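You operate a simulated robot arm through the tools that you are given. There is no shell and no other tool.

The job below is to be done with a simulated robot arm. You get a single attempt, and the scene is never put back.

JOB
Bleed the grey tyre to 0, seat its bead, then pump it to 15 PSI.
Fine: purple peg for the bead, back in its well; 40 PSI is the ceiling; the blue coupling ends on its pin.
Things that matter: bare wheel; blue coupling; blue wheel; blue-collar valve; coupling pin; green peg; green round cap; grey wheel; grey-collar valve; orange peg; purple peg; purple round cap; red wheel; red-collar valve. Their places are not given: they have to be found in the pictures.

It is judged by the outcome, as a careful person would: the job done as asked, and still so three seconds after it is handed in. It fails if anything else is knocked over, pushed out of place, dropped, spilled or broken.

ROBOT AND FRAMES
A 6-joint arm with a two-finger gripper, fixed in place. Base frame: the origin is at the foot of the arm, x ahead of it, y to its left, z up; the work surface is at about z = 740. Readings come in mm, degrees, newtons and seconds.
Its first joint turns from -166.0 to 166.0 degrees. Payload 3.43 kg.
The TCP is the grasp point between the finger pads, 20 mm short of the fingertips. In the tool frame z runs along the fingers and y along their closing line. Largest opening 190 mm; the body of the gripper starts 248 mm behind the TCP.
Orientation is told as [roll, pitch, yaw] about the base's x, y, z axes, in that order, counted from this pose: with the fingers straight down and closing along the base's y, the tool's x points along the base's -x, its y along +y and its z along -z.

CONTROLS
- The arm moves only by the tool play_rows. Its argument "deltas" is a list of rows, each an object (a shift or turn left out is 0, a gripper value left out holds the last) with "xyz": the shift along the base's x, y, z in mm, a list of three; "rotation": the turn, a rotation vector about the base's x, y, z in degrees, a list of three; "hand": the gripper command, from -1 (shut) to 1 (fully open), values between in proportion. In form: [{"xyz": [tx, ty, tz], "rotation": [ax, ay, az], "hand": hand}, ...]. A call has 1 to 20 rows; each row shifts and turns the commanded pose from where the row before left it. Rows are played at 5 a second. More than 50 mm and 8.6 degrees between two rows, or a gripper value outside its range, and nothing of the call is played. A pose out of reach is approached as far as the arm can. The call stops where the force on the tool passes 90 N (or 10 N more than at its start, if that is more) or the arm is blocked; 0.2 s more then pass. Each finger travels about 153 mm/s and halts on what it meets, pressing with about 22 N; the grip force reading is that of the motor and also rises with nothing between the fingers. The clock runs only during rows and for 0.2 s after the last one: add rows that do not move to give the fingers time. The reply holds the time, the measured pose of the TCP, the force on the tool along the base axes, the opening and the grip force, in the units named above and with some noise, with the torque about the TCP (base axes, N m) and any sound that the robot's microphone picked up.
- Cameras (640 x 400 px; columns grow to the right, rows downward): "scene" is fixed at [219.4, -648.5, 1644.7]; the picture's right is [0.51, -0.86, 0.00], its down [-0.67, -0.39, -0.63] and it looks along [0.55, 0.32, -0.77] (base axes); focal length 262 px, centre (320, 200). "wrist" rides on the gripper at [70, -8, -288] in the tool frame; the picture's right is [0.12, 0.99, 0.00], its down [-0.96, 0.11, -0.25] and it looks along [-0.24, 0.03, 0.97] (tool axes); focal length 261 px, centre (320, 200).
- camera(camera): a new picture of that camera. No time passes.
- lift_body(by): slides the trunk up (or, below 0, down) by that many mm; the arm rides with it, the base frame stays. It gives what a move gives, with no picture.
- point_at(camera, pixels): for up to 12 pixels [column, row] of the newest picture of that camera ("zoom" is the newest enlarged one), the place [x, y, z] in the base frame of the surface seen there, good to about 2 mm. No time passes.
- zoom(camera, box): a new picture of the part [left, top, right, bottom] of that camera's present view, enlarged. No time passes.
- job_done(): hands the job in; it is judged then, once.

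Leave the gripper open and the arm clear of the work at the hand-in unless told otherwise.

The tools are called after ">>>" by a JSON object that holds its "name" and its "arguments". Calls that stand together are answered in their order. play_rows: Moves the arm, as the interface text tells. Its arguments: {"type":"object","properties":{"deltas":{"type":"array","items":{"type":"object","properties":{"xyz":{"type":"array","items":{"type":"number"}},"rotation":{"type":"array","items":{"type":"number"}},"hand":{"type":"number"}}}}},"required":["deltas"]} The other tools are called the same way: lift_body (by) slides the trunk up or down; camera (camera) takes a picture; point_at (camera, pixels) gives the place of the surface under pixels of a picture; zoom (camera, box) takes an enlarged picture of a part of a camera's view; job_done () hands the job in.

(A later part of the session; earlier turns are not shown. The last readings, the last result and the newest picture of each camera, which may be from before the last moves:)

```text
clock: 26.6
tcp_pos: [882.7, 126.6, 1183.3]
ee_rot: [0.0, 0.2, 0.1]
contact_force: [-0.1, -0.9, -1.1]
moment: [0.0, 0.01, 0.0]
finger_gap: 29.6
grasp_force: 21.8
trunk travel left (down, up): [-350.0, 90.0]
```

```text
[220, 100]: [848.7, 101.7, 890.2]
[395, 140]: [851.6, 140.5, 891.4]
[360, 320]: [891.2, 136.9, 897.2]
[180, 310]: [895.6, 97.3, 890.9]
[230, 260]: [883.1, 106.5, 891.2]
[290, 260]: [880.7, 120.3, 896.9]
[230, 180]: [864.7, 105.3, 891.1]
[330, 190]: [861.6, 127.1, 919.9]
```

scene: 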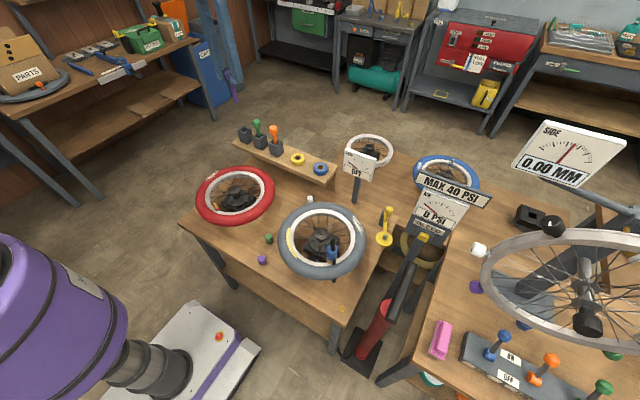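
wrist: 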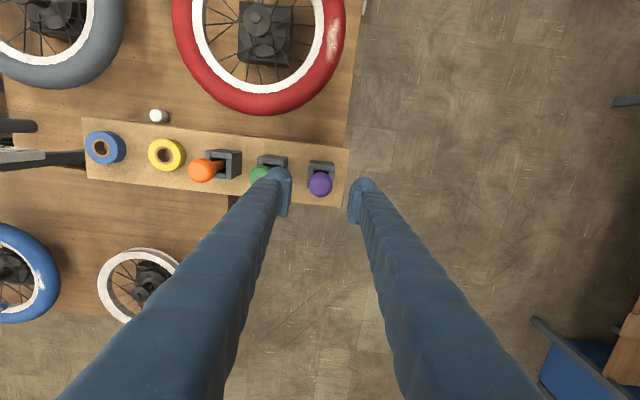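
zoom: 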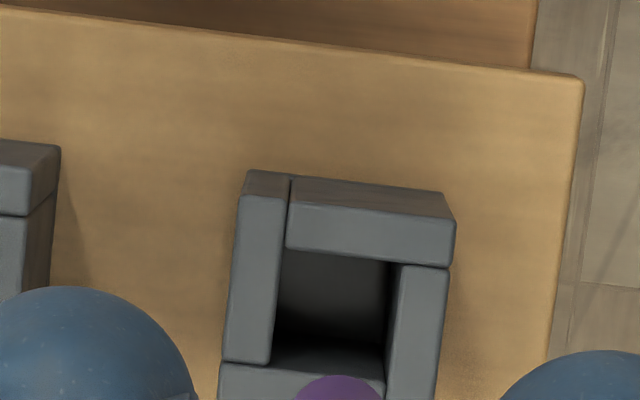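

>>> {"name": "zoom", "arguments": {"camera": "scene", "box": [220, 60, 300, 150]}}

>>> {"name": "point_at", "arguments": {"camera": "zoom", "pixels": [[176, 55], [195, 105], [205, 150], [215, 188], [213, 180], [225, 310], [252, 320], [280, 307], [250, 298]]}}

>>> {"name": "zoom", "arguments": {"camera": "wrist", "box": [290, 140, 350, 180]}}

>>> {"name": "point_at", "arguments": {"camera": "zoom", "pixels": [[370, 230], [290, 225], [255, 300], [420, 330], [245, 375], [330, 265], [335, 310], [285, 255], [395, 265], [280, 370], [440, 225], [245, 205]]}}

```text
4.44 times, centred on (260, 105) of scene
```

zoom: 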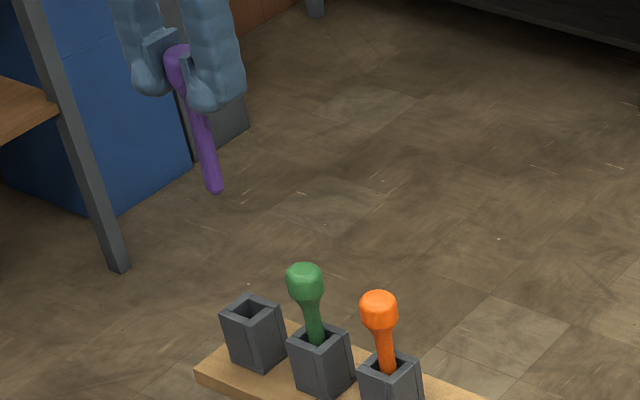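

```text
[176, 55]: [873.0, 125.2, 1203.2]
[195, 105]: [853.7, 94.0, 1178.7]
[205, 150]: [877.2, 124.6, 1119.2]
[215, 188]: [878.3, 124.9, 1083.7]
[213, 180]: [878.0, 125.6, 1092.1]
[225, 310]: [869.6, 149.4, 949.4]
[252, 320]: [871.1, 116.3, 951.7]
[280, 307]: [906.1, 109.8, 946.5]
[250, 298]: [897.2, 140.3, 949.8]
```

```text
10.00 times, centred on (320, 160) of wrist
```

zoom: 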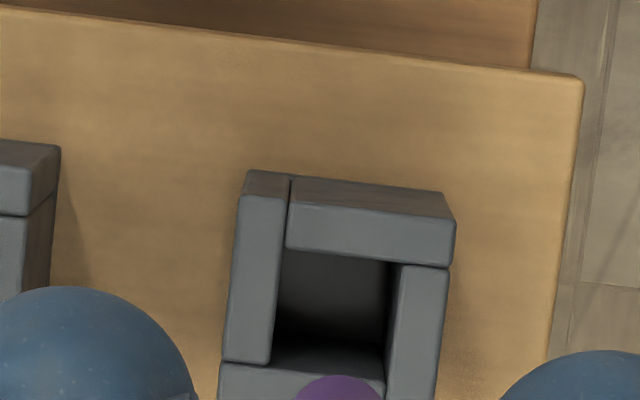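

```text
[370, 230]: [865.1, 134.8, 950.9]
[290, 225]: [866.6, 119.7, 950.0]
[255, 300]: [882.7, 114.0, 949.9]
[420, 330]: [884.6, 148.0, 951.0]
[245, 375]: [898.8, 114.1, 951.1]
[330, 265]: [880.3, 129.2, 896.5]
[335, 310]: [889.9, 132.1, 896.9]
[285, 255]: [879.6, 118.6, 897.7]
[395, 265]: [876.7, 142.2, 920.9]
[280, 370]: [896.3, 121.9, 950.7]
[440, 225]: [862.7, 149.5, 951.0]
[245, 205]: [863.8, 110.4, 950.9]
```

Tip is ~105 mm below the TCP. Travel to above the grey wheel's loose yellow bead strip at around (560,-330).

>>> {"name": "play_rows", "arguments": {"deltas": [{"xyz": [-27, -38, 0]}, {"xyz": [-27, -38, 0]}, {"xyz": [-27, -38, 0]}, {"xyz": [-27, -38, 0]}, {"xyz": [-27, -38, 0]}, {"xyz": [-27, -38, 0]}, {"xyz": [-27, -38, 0]}, {"xyz": [-27, -38, 0]}, {"xyz": [-27, -38, 0]}, {"xyz": [-27, -38, 0]}, {"xyz": [-27, -38, 0]}, {"xyz": [-26, -39, 0]}, {}]}}

>>> {"name": "camera", "arguments": {"camera": "wrist"}}

>>> {"name": "zoom", "arguments": {"camera": "scene", "box": [260, 180, 380, 290]}}

```text
clock: 29.4
tcp_pos: [561.0, -330.6, 1183.6]
ee_rot: [0.1, 0.2, 0.1]
contact_force: [0.0, -0.8, -0.7]
moment: [0.05, 0.01, -0.01]
finger_gap: 29.6
grasp_force: 21.8
trunk travel left (down, up): [-350.0, 90.0]
```

```text
taken
```

wrist: 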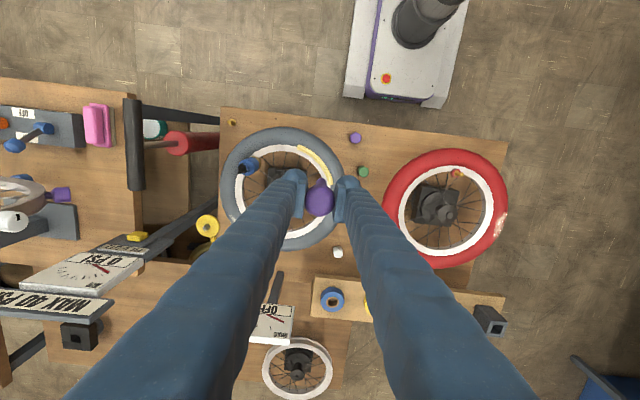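

```text
3.64 times, centred on (320, 235) of scene
```

zoom: 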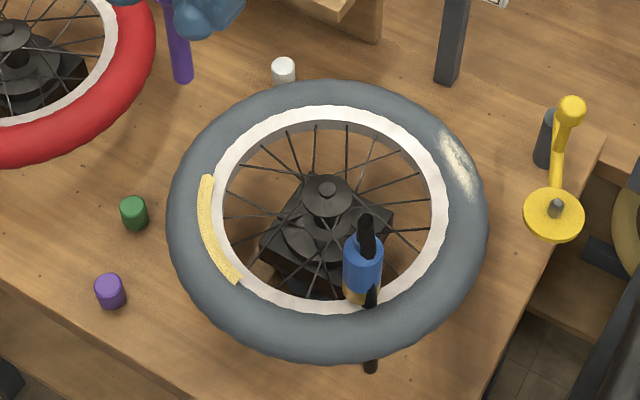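

Now measure the strip, rim and tyre in detail.

>>> {"name": "zoom", "arguments": {"camera": "scene", "box": [285, 215, 335, 265]}}

>>> {"name": "point_at", "arguments": {"camera": "zoom", "pixels": [[108, 90], [125, 80], [110, 150], [130, 200], [150, 240], [170, 270], [195, 310], [165, 200], [60, 200], [205, 265], [150, 120], [230, 280]]}}

>>> {"name": "zoom", "arguments": {"camera": "wrist", "box": [270, 130, 360, 200]}}

>>> {"name": "point_at", "arguments": {"camera": "zoom", "pixels": [[205, 115], [250, 140], [290, 165], [330, 195], [375, 240], [410, 290], [440, 340], [270, 180], [350, 280], [310, 130], [400, 190], [240, 125]]}}

```text
8.00 times, centred on (310, 240) of scene
```

zoom: 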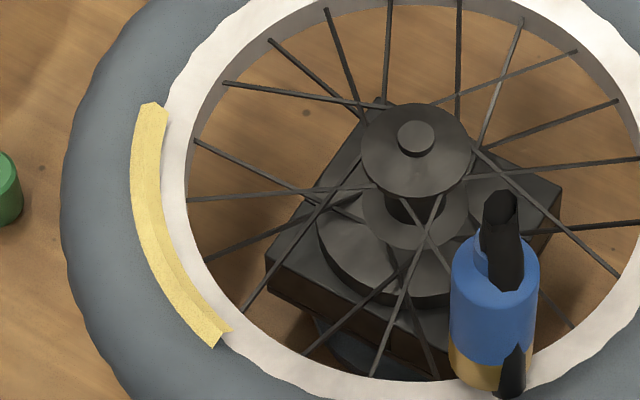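

```text
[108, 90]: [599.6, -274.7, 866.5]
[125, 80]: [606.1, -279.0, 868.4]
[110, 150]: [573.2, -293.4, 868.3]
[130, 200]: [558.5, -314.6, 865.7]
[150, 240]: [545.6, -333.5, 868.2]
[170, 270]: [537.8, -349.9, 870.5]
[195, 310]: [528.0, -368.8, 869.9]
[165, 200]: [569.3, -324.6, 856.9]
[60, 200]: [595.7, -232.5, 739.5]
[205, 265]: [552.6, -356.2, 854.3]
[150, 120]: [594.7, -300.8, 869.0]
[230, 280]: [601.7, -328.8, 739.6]
```

```text
5.71 times, centred on (315, 165) of wrist
```

zoom: 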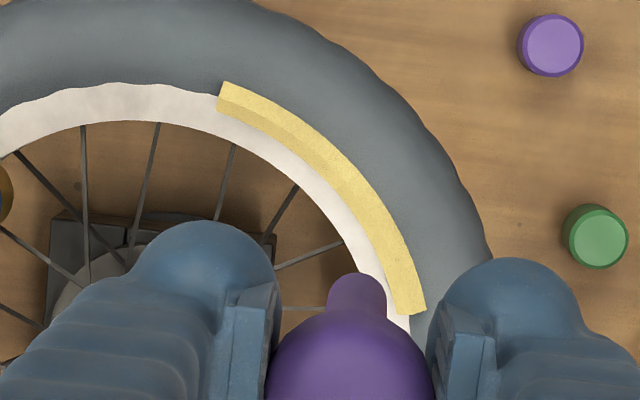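

```text
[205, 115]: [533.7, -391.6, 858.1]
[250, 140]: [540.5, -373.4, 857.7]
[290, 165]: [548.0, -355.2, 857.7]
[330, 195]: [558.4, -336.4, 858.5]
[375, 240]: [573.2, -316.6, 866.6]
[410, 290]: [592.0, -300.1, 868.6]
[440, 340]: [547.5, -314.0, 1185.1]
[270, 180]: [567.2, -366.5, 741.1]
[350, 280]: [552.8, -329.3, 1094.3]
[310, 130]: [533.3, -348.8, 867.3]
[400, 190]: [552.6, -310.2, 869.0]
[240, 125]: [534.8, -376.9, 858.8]
```

Strip ridge lies at radius ≈115 mm about the hub, z≈869, from (598,-300) to (524,-380). I'll bring the peg tip over its middle (551,-331), 20 mm above it, and check.

>>> {"name": "play_rows", "arguments": {"deltas": [{"xyz": [-9, 0, -30]}, {"xyz": [0, 0, -45]}, {"xyz": [0, 0, -45]}, {"xyz": [0, 0, -40]}, {"xyz": [0, 0, -25]}, {}]}}

>>> {"name": "zoom", "arguments": {"camera": "scene", "box": [275, 190, 345, 260]}}

>>> {"name": "zoom", "arguments": {"camera": "wrist", "box": [250, 90, 390, 200]}}

```text
clock: 30.8
tcp_pos: [549.7, -332.2, 1000.7]
ee_rot: [0.0, 0.0, 0.1]
contact_force: [-0.4, 0.4, -0.2]
moment: [0.03, -0.02, 0.0]
finger_gap: 29.6
grasp_force: 22.4
trunk travel left (down, up): [-350.0, 90.0]
```

```text
5.71 times, centred on (310, 225) of scene
```

zoom: 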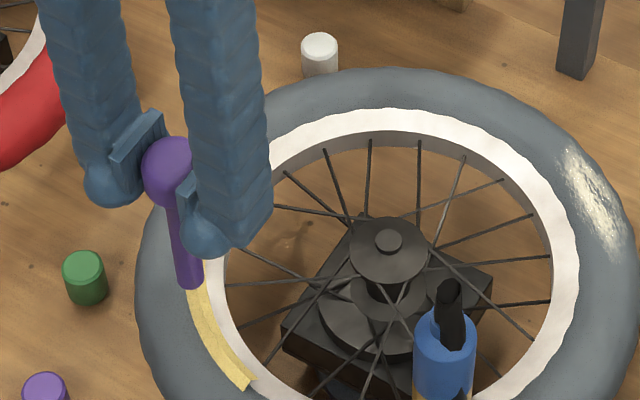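

```text
3.64 times, centred on (320, 145) of wrist
```

zoom: 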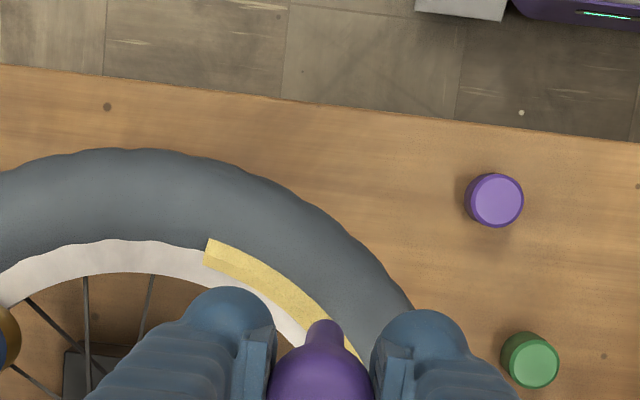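

The tip is over the strip. Lower slowly until it touches.

>>> {"name": "play_rows", "arguments": {"deltas": [{"xyz": [0, 0, -10]}, {"xyz": [0, 0, -5]}, {"xyz": [0, 0, -4]}, {"xyz": [0, 0, -3]}, {"xyz": [0, 0, -3]}, {}]}}

>>> {"name": "zoom", "arguments": {"camera": "scene", "box": [275, 190, 345, 260]}}

```text
clock: 32.2
tcp_pos: [550.0, -329.6, 975.1]
ee_rot: [0.0, 0.1, 0.1]
contact_force: [0.0, 0.2, -0.7]
moment: [0.0, 0.0, 0.0]
finger_gap: 29.6
grasp_force: 21.7
trunk travel left (down, up): [-350.0, 90.0]
```

```text
5.71 times, centred on (310, 225) of scene
```

zoom: 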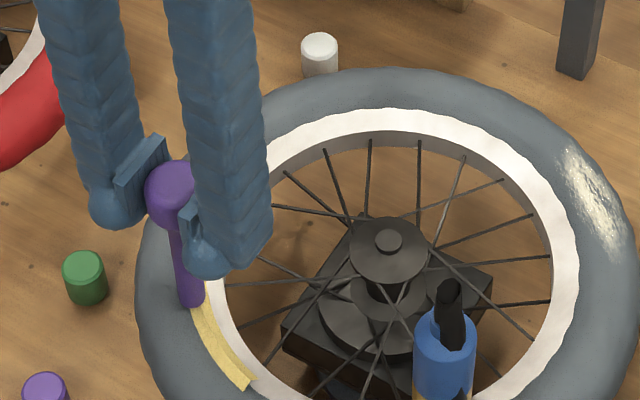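

No contact yet. Continue in small steps.

>>> {"name": "play_rows", "arguments": {"deltas": [{"xyz": [0, 0, -3]}, {"xyz": [0, 0, -3]}, {"xyz": [0, 0, -2]}, {}]}}

>>> {"name": "zoom", "arguments": {"camera": "scene", "box": [275, 190, 345, 260]}}

```text
clock: 33.2
tcp_pos: [551.2, -330.7, 967.9]
ee_rot: [0.1, 0.1, 0.1]
contact_force: [-0.8, 0.8, 6.0]
moment: [0.16, 0.09, 0.0]
finger_gap: 29.4
grasp_force: 21.9
trunk travel left (down, up): [-350.0, 90.0]
```

```text
5.71 times, centred on (310, 225) of scene
```

zoom: 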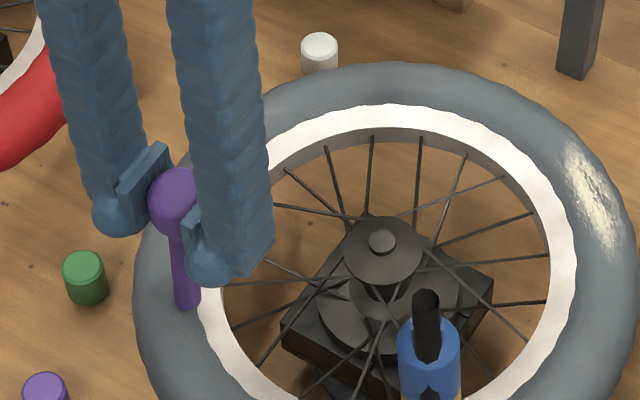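

The yellow strip has vanished (bead seated), and the wheel tilted slightly under the press. Lift off now and check.

>>> {"name": "play_rows", "arguments": {"deltas": [{"xyz": [0, 0, 5]}, {"xyz": [0, 0, 10]}, {"xyz": [0, 0, 30]}, {"xyz": [0, 0, 45]}, {"xyz": [0, 0, 45]}, {}]}}

>>> {"name": "camera", "arguments": {"camera": "scene"}}

>>> {"name": "zoom", "arguments": {"camera": "scene", "box": [260, 180, 380, 290]}}

>>> {"name": "zoom", "arguments": {"camera": "wrist", "box": [170, 90, 390, 260]}}

```text
clock: 34.6
tcp_pos: [552.2, -331.1, 1104.2]
ee_rot: [0.0, 0.1, 0.2]
contact_force: [0.1, -0.5, -0.4]
moment: [-0.04, 0.04, -0.05]
finger_gap: 29.4
grasp_force: 22.2
trunk travel left (down, up): [-350.0, 90.0]
```

```text
taken
```

scene: 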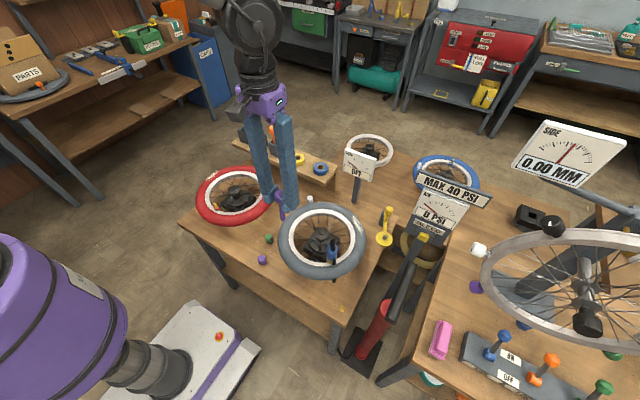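

```text
3.64 times, centred on (320, 235) of scene
```

zoom: 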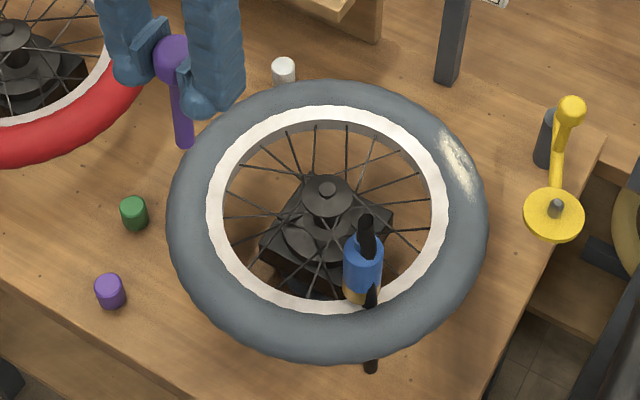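

```text
2.35 times, centred on (280, 175) of wrist
```

zoom: 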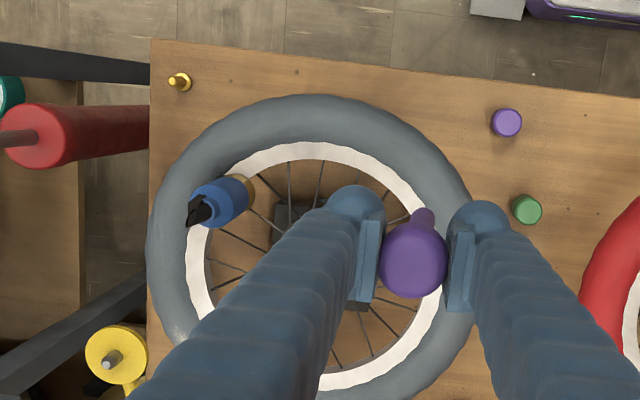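

Bead is seated and wheel is level again. Return the peg: rise to z≈1190 and travel back above its well.

>>> {"name": "play_rows", "arguments": {"deltas": [{"xyz": [0, 0, 45]}, {"xyz": [0, 0, 40]}, {"xyz": [27, 38, 0]}, {"xyz": [27, 38, 0]}, {"xyz": [27, 38, 0]}, {"xyz": [27, 38, 0]}, {"xyz": [27, 38, 0]}, {"xyz": [27, 38, 0]}, {"xyz": [27, 38, 0]}, {"xyz": [27, 38, 0]}, {"xyz": [28, 38, 0]}, {"xyz": [28, 39, 0]}, {"xyz": [28, 39, 0]}, {"xyz": [31, 39, 0]}, {}, {}]}}

>>> {"name": "zoom", "arguments": {"camera": "scene", "box": [220, 60, 300, 150]}}

>>> {"name": "point_at", "arguments": {"camera": "zoom", "pixels": [[176, 55], [205, 150], [215, 186], [208, 165]]}}

>>> {"name": "zoom", "arguments": {"camera": "wrist", "box": [280, 130, 360, 200]}}

```text
clock: 38.0
tcp_pos: [884.4, 128.5, 1185.1]
ee_rot: [-0.1, 0.1, 0.1]
contact_force: [-0.7, -0.4, -1.1]
moment: [0.08, 0.06, -0.01]
finger_gap: 29.7
grasp_force: 22.0
trunk travel left (down, up): [-350.0, 90.0]
```

```text
4.44 times, centred on (260, 105) of scene
```

zoom: 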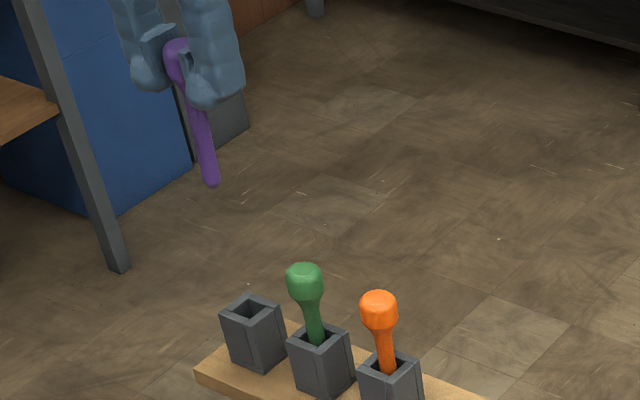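

```text
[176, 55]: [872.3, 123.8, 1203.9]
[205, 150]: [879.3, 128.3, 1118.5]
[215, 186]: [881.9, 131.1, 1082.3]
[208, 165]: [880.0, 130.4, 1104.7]
```

```text
5.71 times, centred on (320, 165) of wrist
```

zoom: 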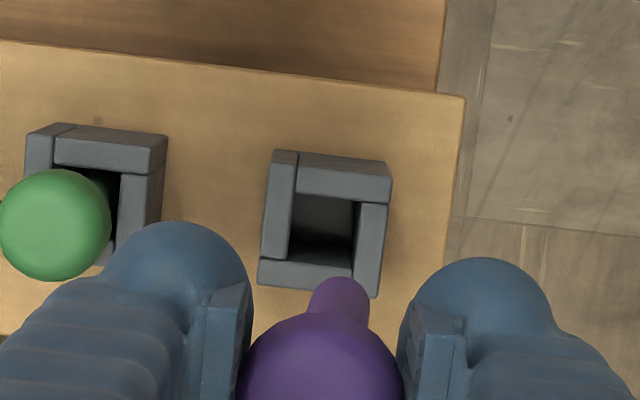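

Measure the hole's inner edges at the top.

>>> {"name": "point_at", "arguments": {"camera": "zoom", "pixels": [[284, 225], [361, 230], [320, 190], [318, 268], [270, 225], [380, 235], [325, 167], [312, 285], [300, 285]]}}

```text
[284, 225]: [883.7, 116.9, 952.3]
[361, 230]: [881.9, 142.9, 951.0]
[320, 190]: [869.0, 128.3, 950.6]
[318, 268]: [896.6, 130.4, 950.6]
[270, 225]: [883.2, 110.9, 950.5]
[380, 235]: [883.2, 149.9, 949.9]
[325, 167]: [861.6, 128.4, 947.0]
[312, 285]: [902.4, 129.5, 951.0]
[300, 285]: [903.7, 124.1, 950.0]
```

Hole centre ≈ (883,130). The commanded offset from the original grasp pose is (-1,+2); I correct that and lower until the tip is just entering the well.

>>> {"name": "play_rows", "arguments": {"deltas": [{"xyz": [1, -1.5, 0]}, {"xyz": [0, 0, -40]}, {"xyz": [0, 0, -40]}, {"xyz": [0, 0, -25]}, {"xyz": [0, 0, -15]}, {}]}}

>>> {"name": "zoom", "arguments": {"camera": "scene", "box": [220, 90, 280, 150]}}

>>> {"name": "zoom", "arguments": {"camera": "wrist", "box": [280, 130, 360, 200]}}

```text
clock: 39.4
tcp_pos: [883.4, 126.9, 1064.2]
ee_rot: [0.0, 0.0, 0.2]
contact_force: [-1.2, 0.8, -1.4]
moment: [0.0, 0.01, -0.02]
finger_gap: 29.3
grasp_force: 21.8
trunk travel left (down, up): [-350.0, 90.0]
```

```text
6.67 times, centred on (250, 120) of scene
```

zoom: 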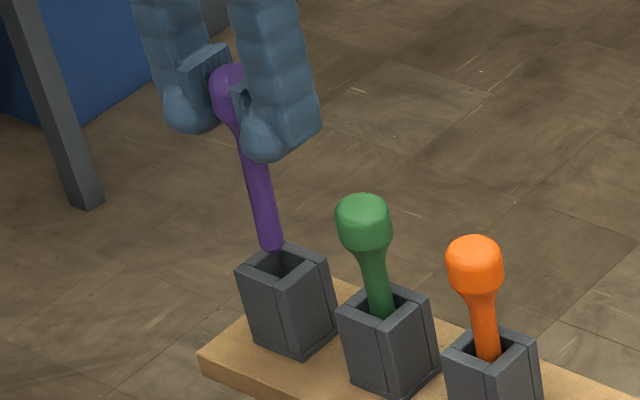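

```text
5.71 times, centred on (320, 165) of wrist
```

zoom: 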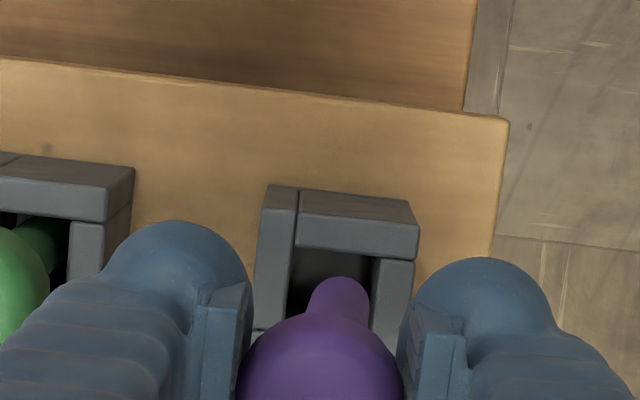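

Tip is aligned above the hole. Lower into the well.

>>> {"name": "play_rows", "arguments": {"deltas": [{"xyz": [0, 0, -10]}, {"xyz": [0, 0, -10]}, {"xyz": [0, 0, -10]}, {"xyz": [0, 0, -10]}, {"xyz": [0, 0, -10]}, {}]}}

>>> {"name": "zoom", "arguments": {"camera": "scene", "box": [220, 90, 280, 150]}}

```text
clock: 40.8
tcp_pos: [885.0, 126.9, 1016.8]
ee_rot: [0.1, 0.0, 0.1]
contact_force: [-0.6, -0.6, -0.4]
moment: [0.01, -0.01, 0.0]
finger_gap: 29.4
grasp_force: 22.0
trunk travel left (down, up): [-350.0, 90.0]
```

```text
6.67 times, centred on (250, 120) of scene
```

zoom: 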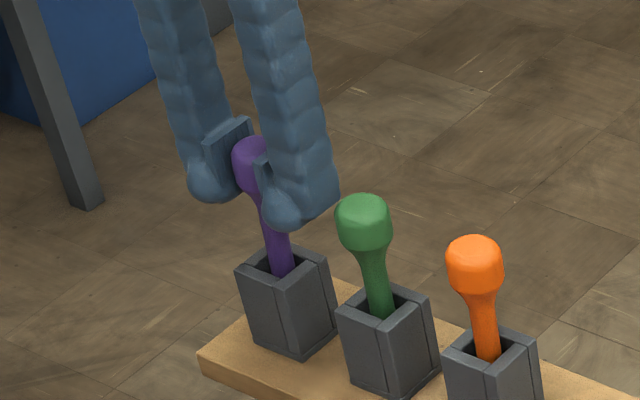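

In the well; lower in 3 mm steps until it touches bottom.

>>> {"name": "play_rows", "arguments": {"deltas": [{"xyz": [0, 0, -3]}, {"xyz": [0, 0, -3]}, {"xyz": [0, 0, -3]}, {}]}}

```text
clock: 41.8
tcp_pos: [884.2, 126.5, 1006.4]
ee_rot: [0.0, 0.1, 0.1]
contact_force: [0.3, -0.6, -0.4]
moment: [0.01, 0.01, 0.02]
finger_gap: 29.5
grasp_force: 21.9
trunk travel left (down, up): [-350.0, 90.0]
```

>>> {"name": "play_rows", "arguments": {"deltas": [{"xyz": [0, 0, -2]}, {"xyz": [0, 0, -1.5]}, {}]}}

```text
clock: 42.6
tcp_pos: [883.3, 128.3, 1003.9]
ee_rot: [0.0, 0.1, 0.2]
contact_force: [-0.7, -0.1, -1.4]
moment: [0.02, -0.03, -0.01]
finger_gap: 29.6
grasp_force: 21.8
trunk travel left (down, up): [-350.0, 90.0]
```

Not quite touching yet; two more millimetres.

>>> {"name": "play_rows", "arguments": {"deltas": [{"xyz": [0, 0, -1.5]}, {"xyz": [0, 0, -1.5]}, {}]}}

>>> {"name": "zoom", "arguments": {"camera": "scene", "box": [220, 90, 280, 150]}}

```text
clock: 43.4
tcp_pos: [882.9, 127.5, 1002.2]
ee_rot: [0.1, -0.1, 0.2]
contact_force: [0.0, -0.2, 15.5]
moment: [0.04, -0.08, -0.01]
finger_gap: 29.5
grasp_force: 22.0
trunk travel left (down, up): [-350.0, 90.0]
```

```text
6.67 times, centred on (250, 120) of scene
```

zoom: 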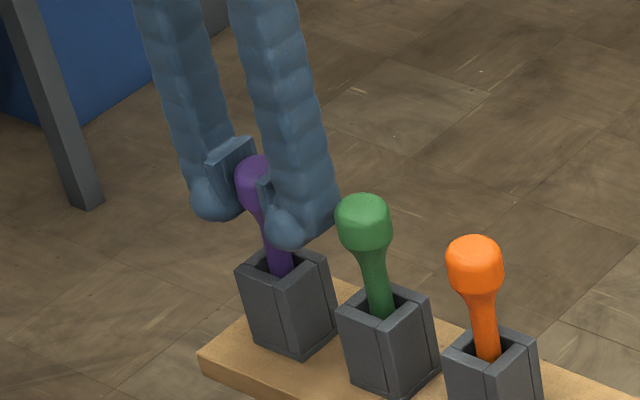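

Bottom touched (15 N). Ease 1 mm, open to about 56 mm (not wide, to spare the green peg), then rise.

>>> {"name": "play_rows", "arguments": {"deltas": [{"xyz": [0, 0, 1]}, {"hand": -0.42}, {}, {"xyz": [0, 0, 10]}, {"xyz": [0, 0, 30]}, {"xyz": [0, 0, 45]}, {"xyz": [0, 0, 45]}, {"xyz": [0, 0, 45]}, {}]}}

>>> {"name": "zoom", "arguments": {"camera": "scene", "box": [220, 90, 280, 150]}}

>>> {"name": "camera", "arguments": {"camera": "scene"}}

```text
clock: 45.4
tcp_pos: [885.3, 128.8, 1177.1]
ee_rot: [0.0, 0.1, 0.1]
contact_force: [-0.2, -0.9, -0.7]
moment: [0.04, 0.01, 0.0]
finger_gap: 55.1
grasp_force: 0.1
trunk travel left (down, up): [-350.0, 90.0]
```

```text
6.67 times, centred on (250, 120) of scene
```

zoom: 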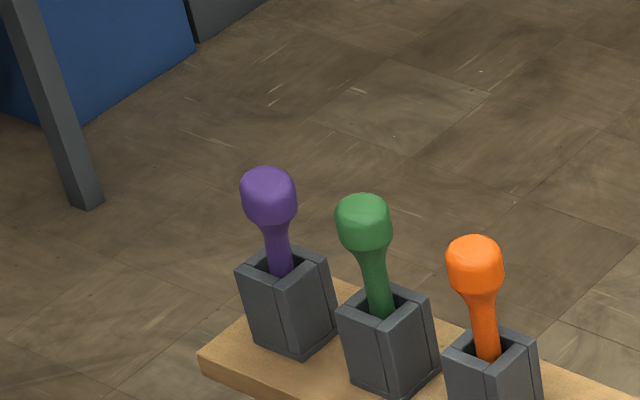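

```text
taken
```

scene: 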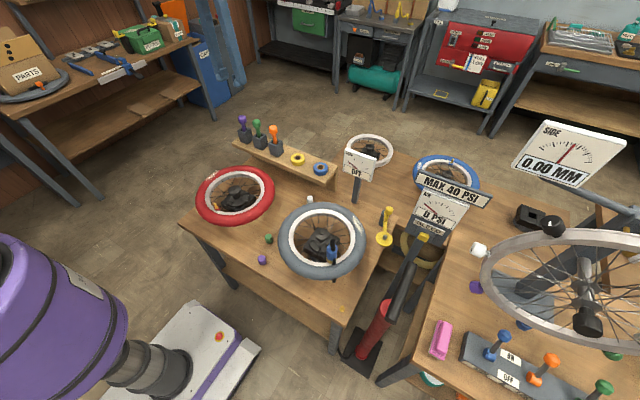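

Purple peg is back in its well. Now travel high to the pump handle, at about (558,-706).

>>> {"name": "play_rows", "arguments": {"deltas": [{"xyz": [0, 0, 45]}, {"xyz": [-18, -43, 10]}, {"xyz": [-18, -43, 0]}, {"xyz": [-18, -43, 0]}, {"xyz": [-18, -43, 0]}, {"xyz": [-18, -43, 0]}, {"xyz": [-18, -43, 0]}, {"xyz": [-18, -43, 0]}, {"xyz": [-18, -43, 0]}, {"xyz": [-18, -43, 0]}, {"xyz": [-18, -43, 0]}, {"xyz": [-18, -43, 0]}, {"xyz": [-18, -43, 0]}, {"xyz": [-18, -43, 0]}, {"xyz": [-18, -43, 0]}, {"xyz": [-18, -43, 0]}, {"xyz": [-18, -43, 0]}, {"xyz": [-18, -43, 0]}, {"xyz": [-18, -43, 0]}, {}]}}

>>> {"name": "play_rows", "arguments": {"deltas": [{"xyz": [0, -40, 0], "hand": 0}, {"xyz": [0, -19, 0]}, {}, {}]}}

>>> {"name": "camera", "arguments": {"camera": "wrist"}}

>>> {"name": "camera", "arguments": {"camera": "scene"}}

```text
clock: 49.6
tcp_pos: [559.0, -648.7, 1230.7]
ee_rot: [0.0, 0.1, 0.1]
contact_force: [0.0, 0.2, -0.2]
moment: [0.03, -0.01, 0.0]
finger_gap: 55.2
grasp_force: 0.0
trunk travel left (down, up): [-350.0, 90.0]
```

```text
clock: 50.6
tcp_pos: [559.0, -706.7, 1231.8]
ee_rot: [0.1, 0.1, 0.1]
contact_force: [0.1, -0.4, -0.1]
moment: [0.07, 0.02, 0.03]
finger_gap: 94.8
grasp_force: 0.0
trunk travel left (down, up): [-350.0, 90.0]
```

```text
taken
```

wrist: 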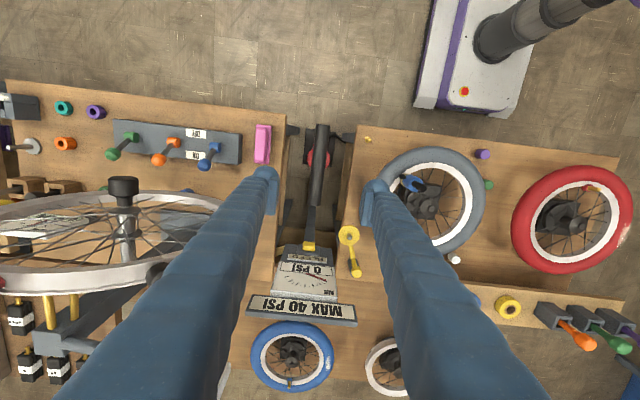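

```text
taken
```

scene: 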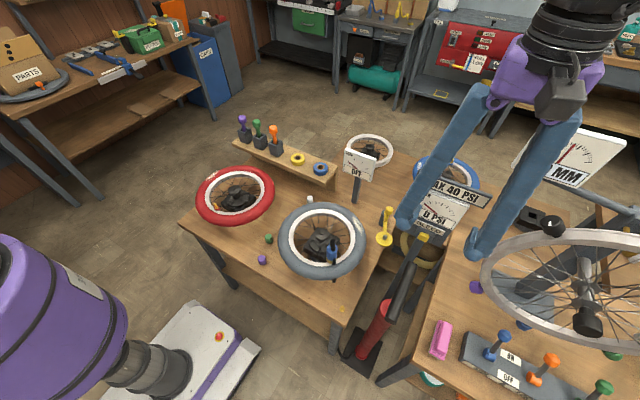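

Measure the handle and nearby edges from above.

>>> {"name": "zoom", "arguments": {"camera": "wrist", "box": [260, 100, 380, 220]}}

>>> {"name": "point_at", "arguments": {"camera": "zoom", "pixels": [[208, 90], [198, 180], [186, 300], [230, 150], [165, 180], [75, 250], [300, 250], [15, 180], [205, 215], [170, 215], [215, 84], [190, 345]]}}

>>> {"name": "point_at", "arguments": {"camera": "wrist", "pixels": [[215, 205], [225, 205], [200, 198], [235, 140], [262, 135], [180, 240]]}}

```text
3.33 times, centred on (320, 160) of wrist
```

zoom: 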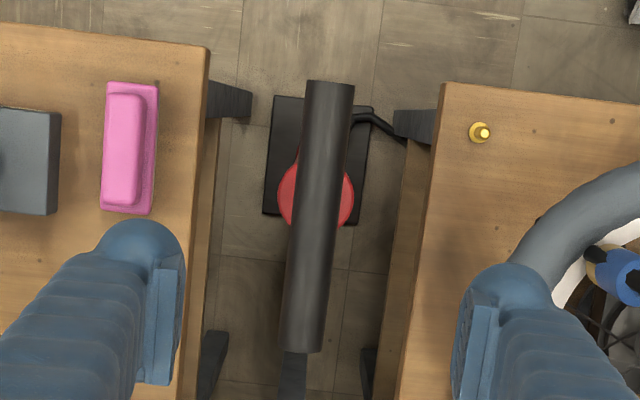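

```text
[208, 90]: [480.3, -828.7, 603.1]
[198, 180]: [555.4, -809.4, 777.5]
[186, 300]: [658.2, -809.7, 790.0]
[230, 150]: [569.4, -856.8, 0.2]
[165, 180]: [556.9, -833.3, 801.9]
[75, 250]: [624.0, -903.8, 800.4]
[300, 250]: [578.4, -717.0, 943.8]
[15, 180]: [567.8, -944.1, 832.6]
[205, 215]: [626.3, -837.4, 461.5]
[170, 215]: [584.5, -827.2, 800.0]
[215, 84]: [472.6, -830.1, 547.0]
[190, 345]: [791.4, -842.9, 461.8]
```

```text
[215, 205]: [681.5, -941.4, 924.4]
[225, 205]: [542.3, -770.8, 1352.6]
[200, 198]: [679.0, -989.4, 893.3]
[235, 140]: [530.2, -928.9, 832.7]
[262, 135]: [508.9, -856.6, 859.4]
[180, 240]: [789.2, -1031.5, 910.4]
```

>>> {"name": "point_at", "arguments": {"camera": "zoom", "pixels": [[330, 90], [322, 180], [312, 260], [303, 340], [345, 200], [298, 200], [305, 90], [352, 92], [282, 345], [320, 348], [405, 300], [195, 300]]}}

```text
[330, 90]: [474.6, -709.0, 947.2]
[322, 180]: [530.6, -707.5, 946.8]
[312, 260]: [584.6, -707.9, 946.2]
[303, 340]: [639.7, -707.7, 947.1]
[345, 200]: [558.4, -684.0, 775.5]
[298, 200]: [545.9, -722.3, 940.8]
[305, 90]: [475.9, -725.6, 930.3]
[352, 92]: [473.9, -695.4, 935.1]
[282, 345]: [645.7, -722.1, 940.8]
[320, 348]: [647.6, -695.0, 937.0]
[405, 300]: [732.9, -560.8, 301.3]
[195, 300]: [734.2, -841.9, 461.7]
```

Handle axis: y≈-709, z≈930, radius ≈16, x 472–648. Descend over its centre and grip.

>>> {"name": "play_rows", "arguments": {"deltas": [{"xyz": [1, -2.5, -45]}, {"xyz": [0, 0, -45]}, {"xyz": [0, 0, -45]}, {"xyz": [0, 0, -45]}, {"xyz": [0, 0, -45]}, {"xyz": [0, 0, -45]}, {"xyz": [0, 0, -30]}, {}, {"hand": -1}, {}, {}]}}

>>> {"name": "camera", "arguments": {"camera": "wrist"}}

>>> {"name": "camera", "arguments": {"camera": "scene"}}

```text
clock: 53.0
tcp_pos: [559.8, -710.4, 930.4]
ee_rot: [-0.1, 0.0, 0.0]
contact_force: [-0.7, -1.3, -2.0]
moment: [-0.02, -0.06, -0.77]
finger_gap: 28.7
grasp_force: 45.6
trunk travel left (down, up): [-350.0, 90.0]
```

```text
taken
```

wrist: 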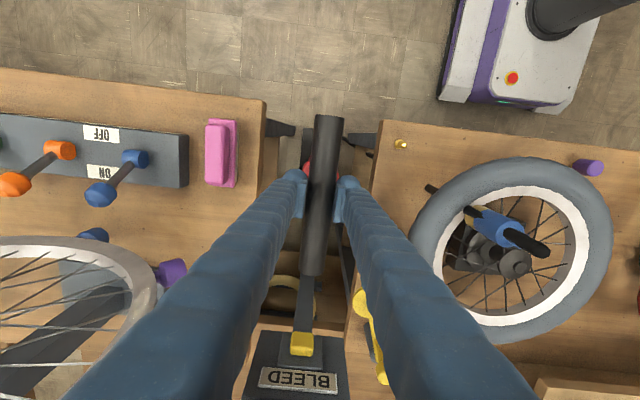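

```text
taken
```

scene: 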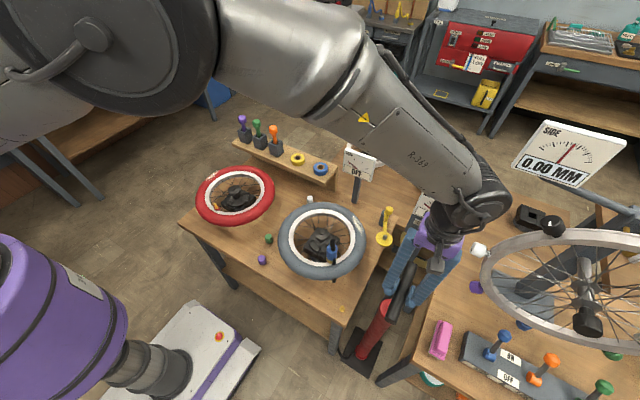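

Gripped at 28.7 mm. Push down gently 30 mm to see resistance.

>>> {"name": "play_rows", "arguments": {"deltas": [{"xyz": [0, 0, -8]}, {"xyz": [0, 0, -10]}, {"xyz": [0, 0, -12]}, {}]}}

>>> {"name": "camera", "arguments": {"camera": "wrist"}}

>>> {"name": "zoom", "arguments": {"camera": "scene", "box": [350, 180, 470, 350]}}

```text
clock: 54.0
tcp_pos: [559.7, -709.5, 902.1]
ee_rot: [-0.1, 0.0, 0.0]
contact_force: [-5.6, -5.5, 5.6]
moment: [-0.02, 0.16, -0.95]
finger_gap: 29.0
grasp_force: 44.9
trunk travel left (down, up): [-350.0, 90.0]
```

```text
taken
```

wrist: 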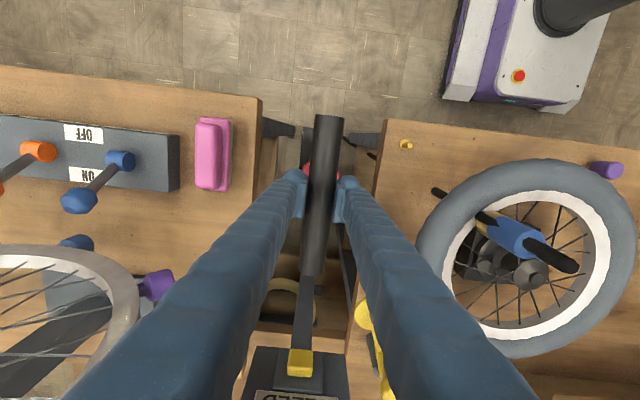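

```text
2.35 times, centred on (410, 265) of scene
```

zoom: 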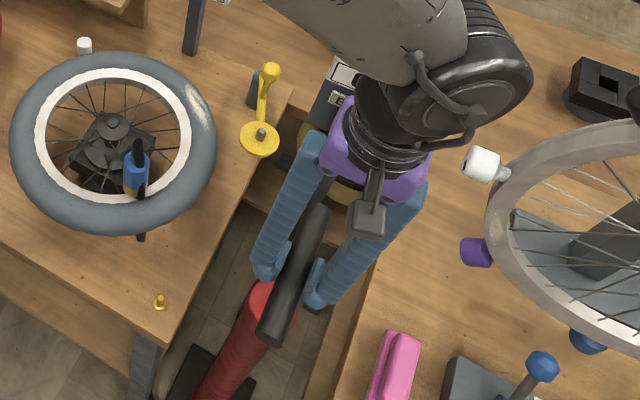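

The handle follows with ~6 N. To watch the gauge while pumping, I'll release, tilt 16° so the wrist camera sees the gauge, and regrip.

>>> {"name": "play_rows", "arguments": {"deltas": [{"hand": -0.4}, {}, {"rotation": [0, -8, 0]}, {"rotation": [0, -8, 0]}, {}, {"hand": -1}, {}, {}]}}

>>> {"name": "camera", "arguments": {"camera": "wrist"}}

>>> {"name": "zoom", "arguments": {"camera": "scene", "box": [350, 180, 470, 350]}}

```text
clock: 55.8
tcp_pos: [561.2, -709.7, 903.3]
ee_rot: [-0.1, -16.0, 0.0]
contact_force: [7.7, -6.9, 1.8]
moment: [0.15, -0.23, -0.09]
finger_gap: 28.1
grasp_force: 44.7
trunk travel left (down, up): [-350.0, 90.0]
```

```text
taken
```

wrist: 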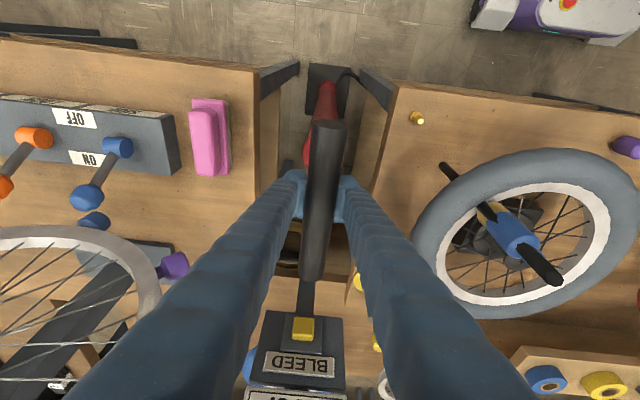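

```text
2.35 times, centred on (410, 265) of scene
```

zoom: 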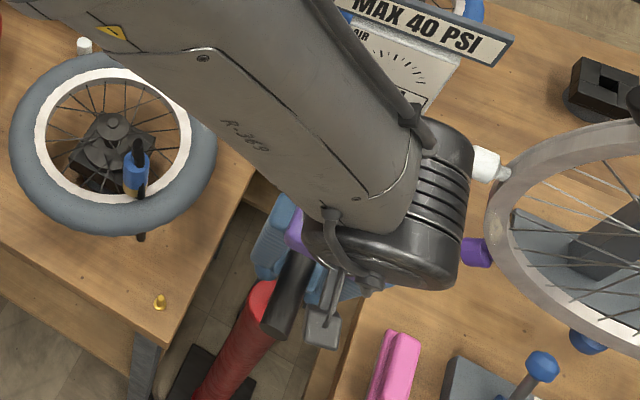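

Raise to the top (z≈930) to see whether the gauge is in view.

>>> {"name": "play_rows", "arguments": {"deltas": [{"xyz": [0, 0, 14]}, {"xyz": [0, 0, 13]}, {}]}}

>>> {"name": "camera", "arguments": {"camera": "wrist"}}

```text
clock: 56.6
tcp_pos: [558.1, -709.1, 926.2]
ee_rot: [0.2, -15.8, 0.0]
contact_force: [-6.5, -8.5, -37.5]
moment: [0.08, 0.74, -0.18]
finger_gap: 28.1
grasp_force: 44.8
trunk travel left (down, up): [-350.0, 90.0]
```

```text
taken
```

wrist: 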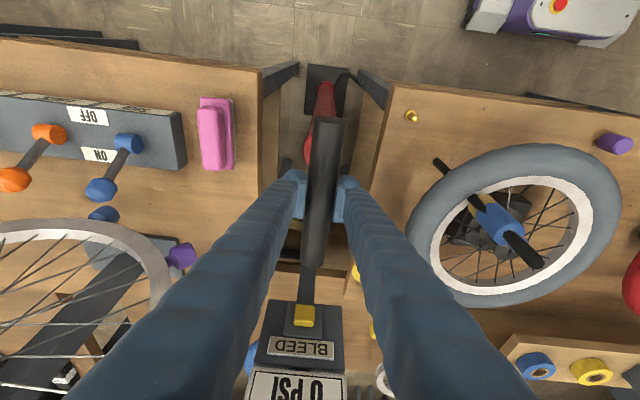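

Gauge shows 0 PSI and I'm at the top stop. Ease off and do a first partial downstroke of ~60 mm, then return and read.

>>> {"name": "play_rows", "arguments": {"deltas": [{"xyz": [0, 0, -12]}, {"xyz": [0, 0, -16]}, {"xyz": [0, 0, -16]}, {"xyz": [0, 0, -16]}, {}]}}

>>> {"name": "zoom", "arguments": {"camera": "scene", "box": [350, 180, 470, 350]}}

>>> {"name": "play_rows", "arguments": {"deltas": [{"xyz": [0, 0, 16]}, {"xyz": [0, 0, 16]}, {"xyz": [0, 0, 16]}, {"xyz": [0, 0, 10]}, {}]}}

>>> {"name": "camera", "arguments": {"camera": "wrist"}}

```text
clock: 57.8
tcp_pos: [559.0, -710.2, 869.5]
ee_rot: [-0.1, -16.0, 0.0]
contact_force: [-12.2, -8.2, 6.6]
moment: [-0.04, 0.26, -0.01]
finger_gap: 27.9
grasp_force: 44.8
trunk travel left (down, up): [-350.0, 90.0]
```

```text
2.35 times, centred on (410, 265) of scene
```

zoom: 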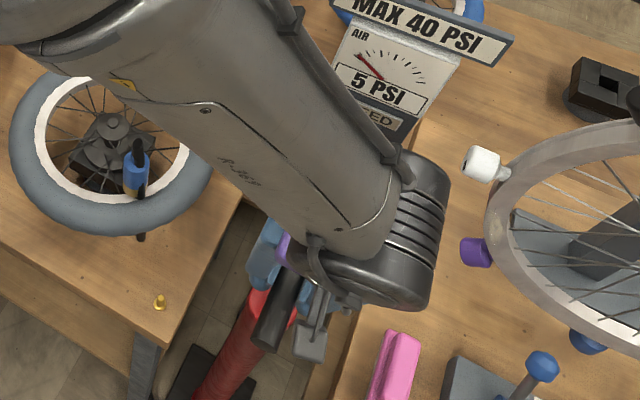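

```text
clock: 59.0
tcp_pos: [558.7, -710.1, 924.7]
ee_rot: [0.0, -15.9, 0.0]
contact_force: [-3.1, -23.9, -11.9]
moment: [-0.07, -0.03, -0.13]
finger_gap: 27.8
grasp_force: 44.7
trunk travel left (down, up): [-350.0, 90.0]
```

```text
taken
```

wrist: 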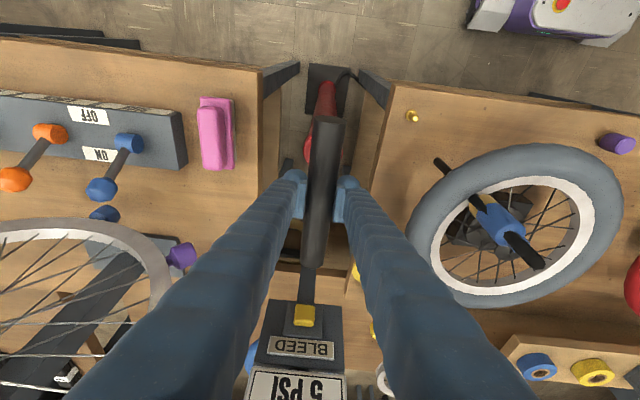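

Gauge: 5 PSI. Do a second identical downstroke and read the needle from the scene camera at the bottom.

>>> {"name": "play_rows", "arguments": {"deltas": [{"xyz": [0, -0.5, -10]}, {"xyz": [0, 0, -16]}, {"xyz": [0, 0, -16]}, {"xyz": [0, 0, -16]}, {}]}}

>>> {"name": "zoom", "arguments": {"camera": "scene", "box": [400, 170, 480, 240]}}

```text
clock: 60.2
tcp_pos: [559.1, -709.5, 869.6]
ee_rot: [0.0, -16.0, 0.0]
contact_force: [-9.7, -24.1, 5.8]
moment: [-0.05, 0.52, -0.17]
finger_gap: 27.9
grasp_force: 45.1
trunk travel left (down, up): [-350.0, 90.0]
```

```text
5.71 times, centred on (440, 205) of scene
```

zoom: 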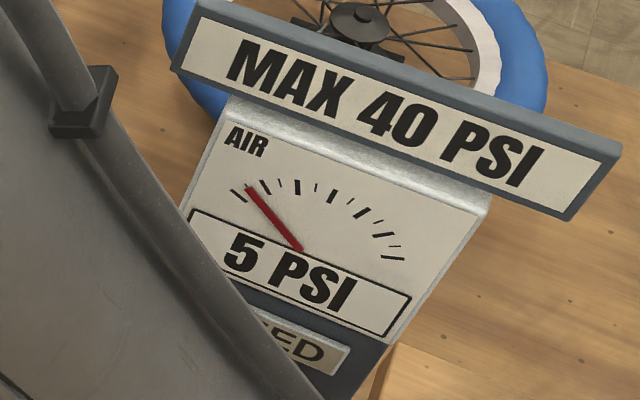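

Needle at exactly 5: the second stroke didn't count, probably because the handle wasn't fully raised. I raise fully to the stop and stroke again, a bit deeper.

>>> {"name": "play_rows", "arguments": {"deltas": [{"xyz": [0, 0, 16]}, {"xyz": [0, 0, 16]}, {"xyz": [0, 0, 16]}, {"xyz": [0, 0, 10]}, {"xyz": [0, 0, 3]}, {}]}}

>>> {"name": "camera", "arguments": {"camera": "wrist"}}

```text
clock: 61.6
tcp_pos: [559.4, -710.1, 926.2]
ee_rot: [0.4, -15.8, 0.0]
contact_force: [-12.8, -20.1, -43.8]
moment: [0.25, 0.3, -0.25]
finger_gap: 28.1
grasp_force: 44.9
trunk travel left (down, up): [-350.0, 90.0]
```

```text
taken
```

wrist: 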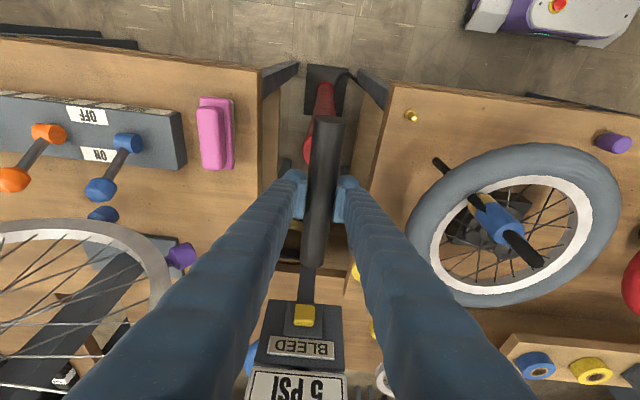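

At the top stop (-44 N). Now down 62 mm and read.

>>> {"name": "play_rows", "arguments": {"deltas": [{"xyz": [0, 0, -13]}, {"xyz": [0, 0, -16]}, {"xyz": [0, 0, -16]}, {"xyz": [0, 0, -16]}, {}]}}

>>> {"name": "zoom", "arguments": {"camera": "scene", "box": [400, 170, 480, 240]}}

```text
clock: 62.8
tcp_pos: [560.5, -709.3, 869.9]
ee_rot: [-0.1, -15.9, 0.0]
contact_force: [-11.2, -11.4, 6.2]
moment: [0.0, -0.12, -0.14]
finger_gap: 27.8
grasp_force: 44.8
trunk travel left (down, up): [-350.0, 90.0]
```

```text
5.71 times, centred on (440, 205) of scene
```

zoom: 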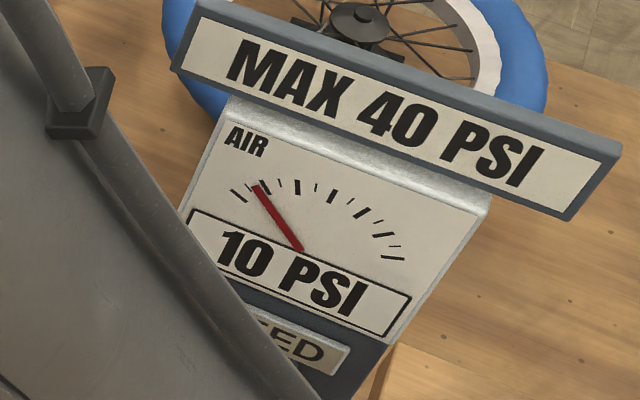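

Label 10 PSI but the needle lies a bit short of the 10 tick; wait and look again.

>>> {"name": "play_rows", "arguments": {"deltas": [{}, {}, {}, {}, {}]}}

>>> {"name": "zoom", "arguments": {"camera": "scene", "box": [420, 185, 460, 215]}}

```text
clock: 64.0
tcp_pos: [560.3, -709.2, 869.5]
ee_rot: [0.0, -16.0, 0.1]
contact_force: [-7.0, -15.7, 6.9]
moment: [0.02, -0.15, -0.12]
finger_gap: 28.1
grasp_force: 44.9
trunk travel left (down, up): [-350.0, 90.0]
```

```text
13.33 times, centred on (440, 200) of scene
```

zoom: 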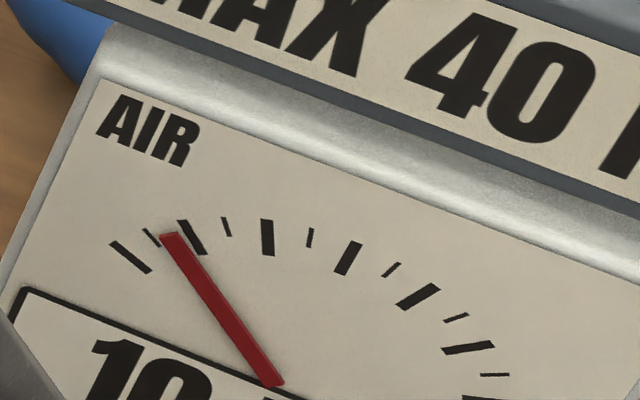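

The needle shows ≈7.5: each stroke gives about 2.5 PSI (label rounds to 5s). Three more identical strokes should give 15. Do one and read.

>>> {"name": "play_rows", "arguments": {"deltas": [{"xyz": [0, 0, 16]}, {"xyz": [0, 0, 16]}, {"xyz": [0, 0, 16]}, {"xyz": [0, 0, 10]}, {"xyz": [0, 0, 2]}, {}, {"xyz": [0, 0, -12]}, {"xyz": [0, 0, -16]}, {"xyz": [0, 0, -16]}, {"xyz": [0, 0, -16]}, {}]}}

>>> {"name": "zoom", "arguments": {"camera": "scene", "box": [415, 185, 465, 220]}}

```text
clock: 66.4
tcp_pos: [560.8, -708.8, 869.7]
ee_rot: [0.0, -16.0, 0.0]
contact_force: [2.1, -13.0, 5.5]
moment: [0.01, -0.23, -0.13]
finger_gap: 27.9
grasp_force: 44.8
trunk travel left (down, up): [-350.0, 90.0]
```

```text
11.43 times, centred on (440, 202) of scene
```

zoom: 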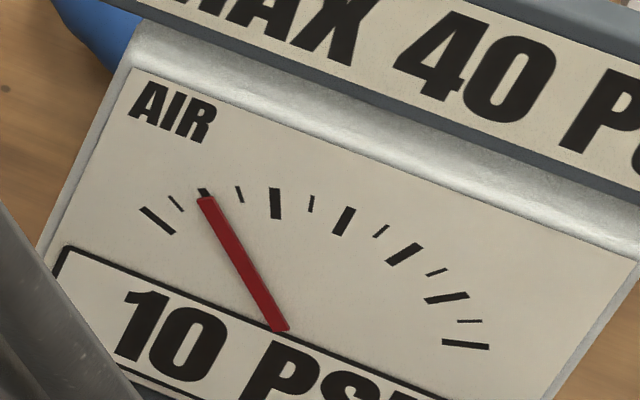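

The needle is right on 10. One more stroke.

>>> {"name": "play_rows", "arguments": {"deltas": [{"xyz": [0, 0, 16]}, {"xyz": [0, 0, 16]}, {"xyz": [0, 0, 16]}, {"xyz": [0, 0, 10]}, {"xyz": [0, 0, 2]}, {}, {"xyz": [0, 0, -12]}, {"xyz": [0, 0, -16]}, {"xyz": [0, 0, -16]}, {"xyz": [0, 0, -16]}, {}]}}

>>> {"name": "zoom", "arguments": {"camera": "scene", "box": [415, 185, 465, 220]}}

```text
clock: 68.8
tcp_pos: [558.8, -709.5, 868.6]
ee_rot: [0.0, -16.0, 0.0]
contact_force: [5.7, -5.8, 6.4]
moment: [-0.03, 0.31, -0.13]
finger_gap: 28.2
grasp_force: 44.9
trunk travel left (down, up): [-350.0, 90.0]
```

```text
11.43 times, centred on (440, 202) of scene
```

zoom: 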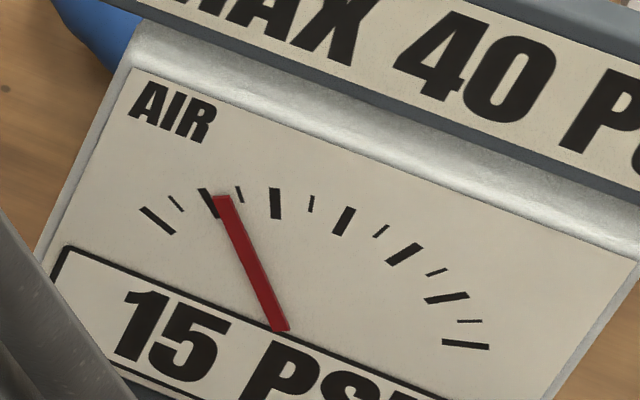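

The needle is at ~12.5. One last stroke to 15.

>>> {"name": "play_rows", "arguments": {"deltas": [{"xyz": [0, 0, 16]}, {"xyz": [0, 0, 16]}, {"xyz": [0, 0, 16]}, {"xyz": [0, 0, 10]}, {"xyz": [0, 0, 2]}, {}, {"xyz": [0, 0, -12]}, {"xyz": [0, 0, -16]}, {"xyz": [0, 0, -16]}, {"xyz": [0, 0, -16]}, {}]}}

>>> {"name": "zoom", "arguments": {"camera": "scene", "box": [415, 185, 465, 220]}}

```text
clock: 71.2
tcp_pos: [559.8, -709.5, 868.7]
ee_rot: [0.0, -16.0, 0.1]
contact_force: [6.7, -9.9, 6.2]
moment: [-0.02, -0.15, -0.18]
finger_gap: 27.7
grasp_force: 45.7
trunk travel left (down, up): [-350.0, 90.0]
```

```text
11.43 times, centred on (440, 202) of scene
```

zoom: 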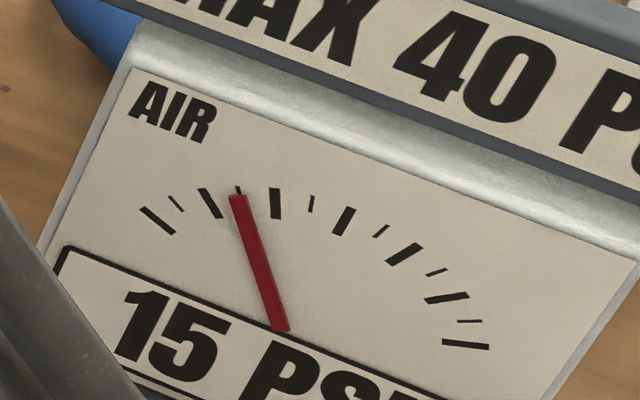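

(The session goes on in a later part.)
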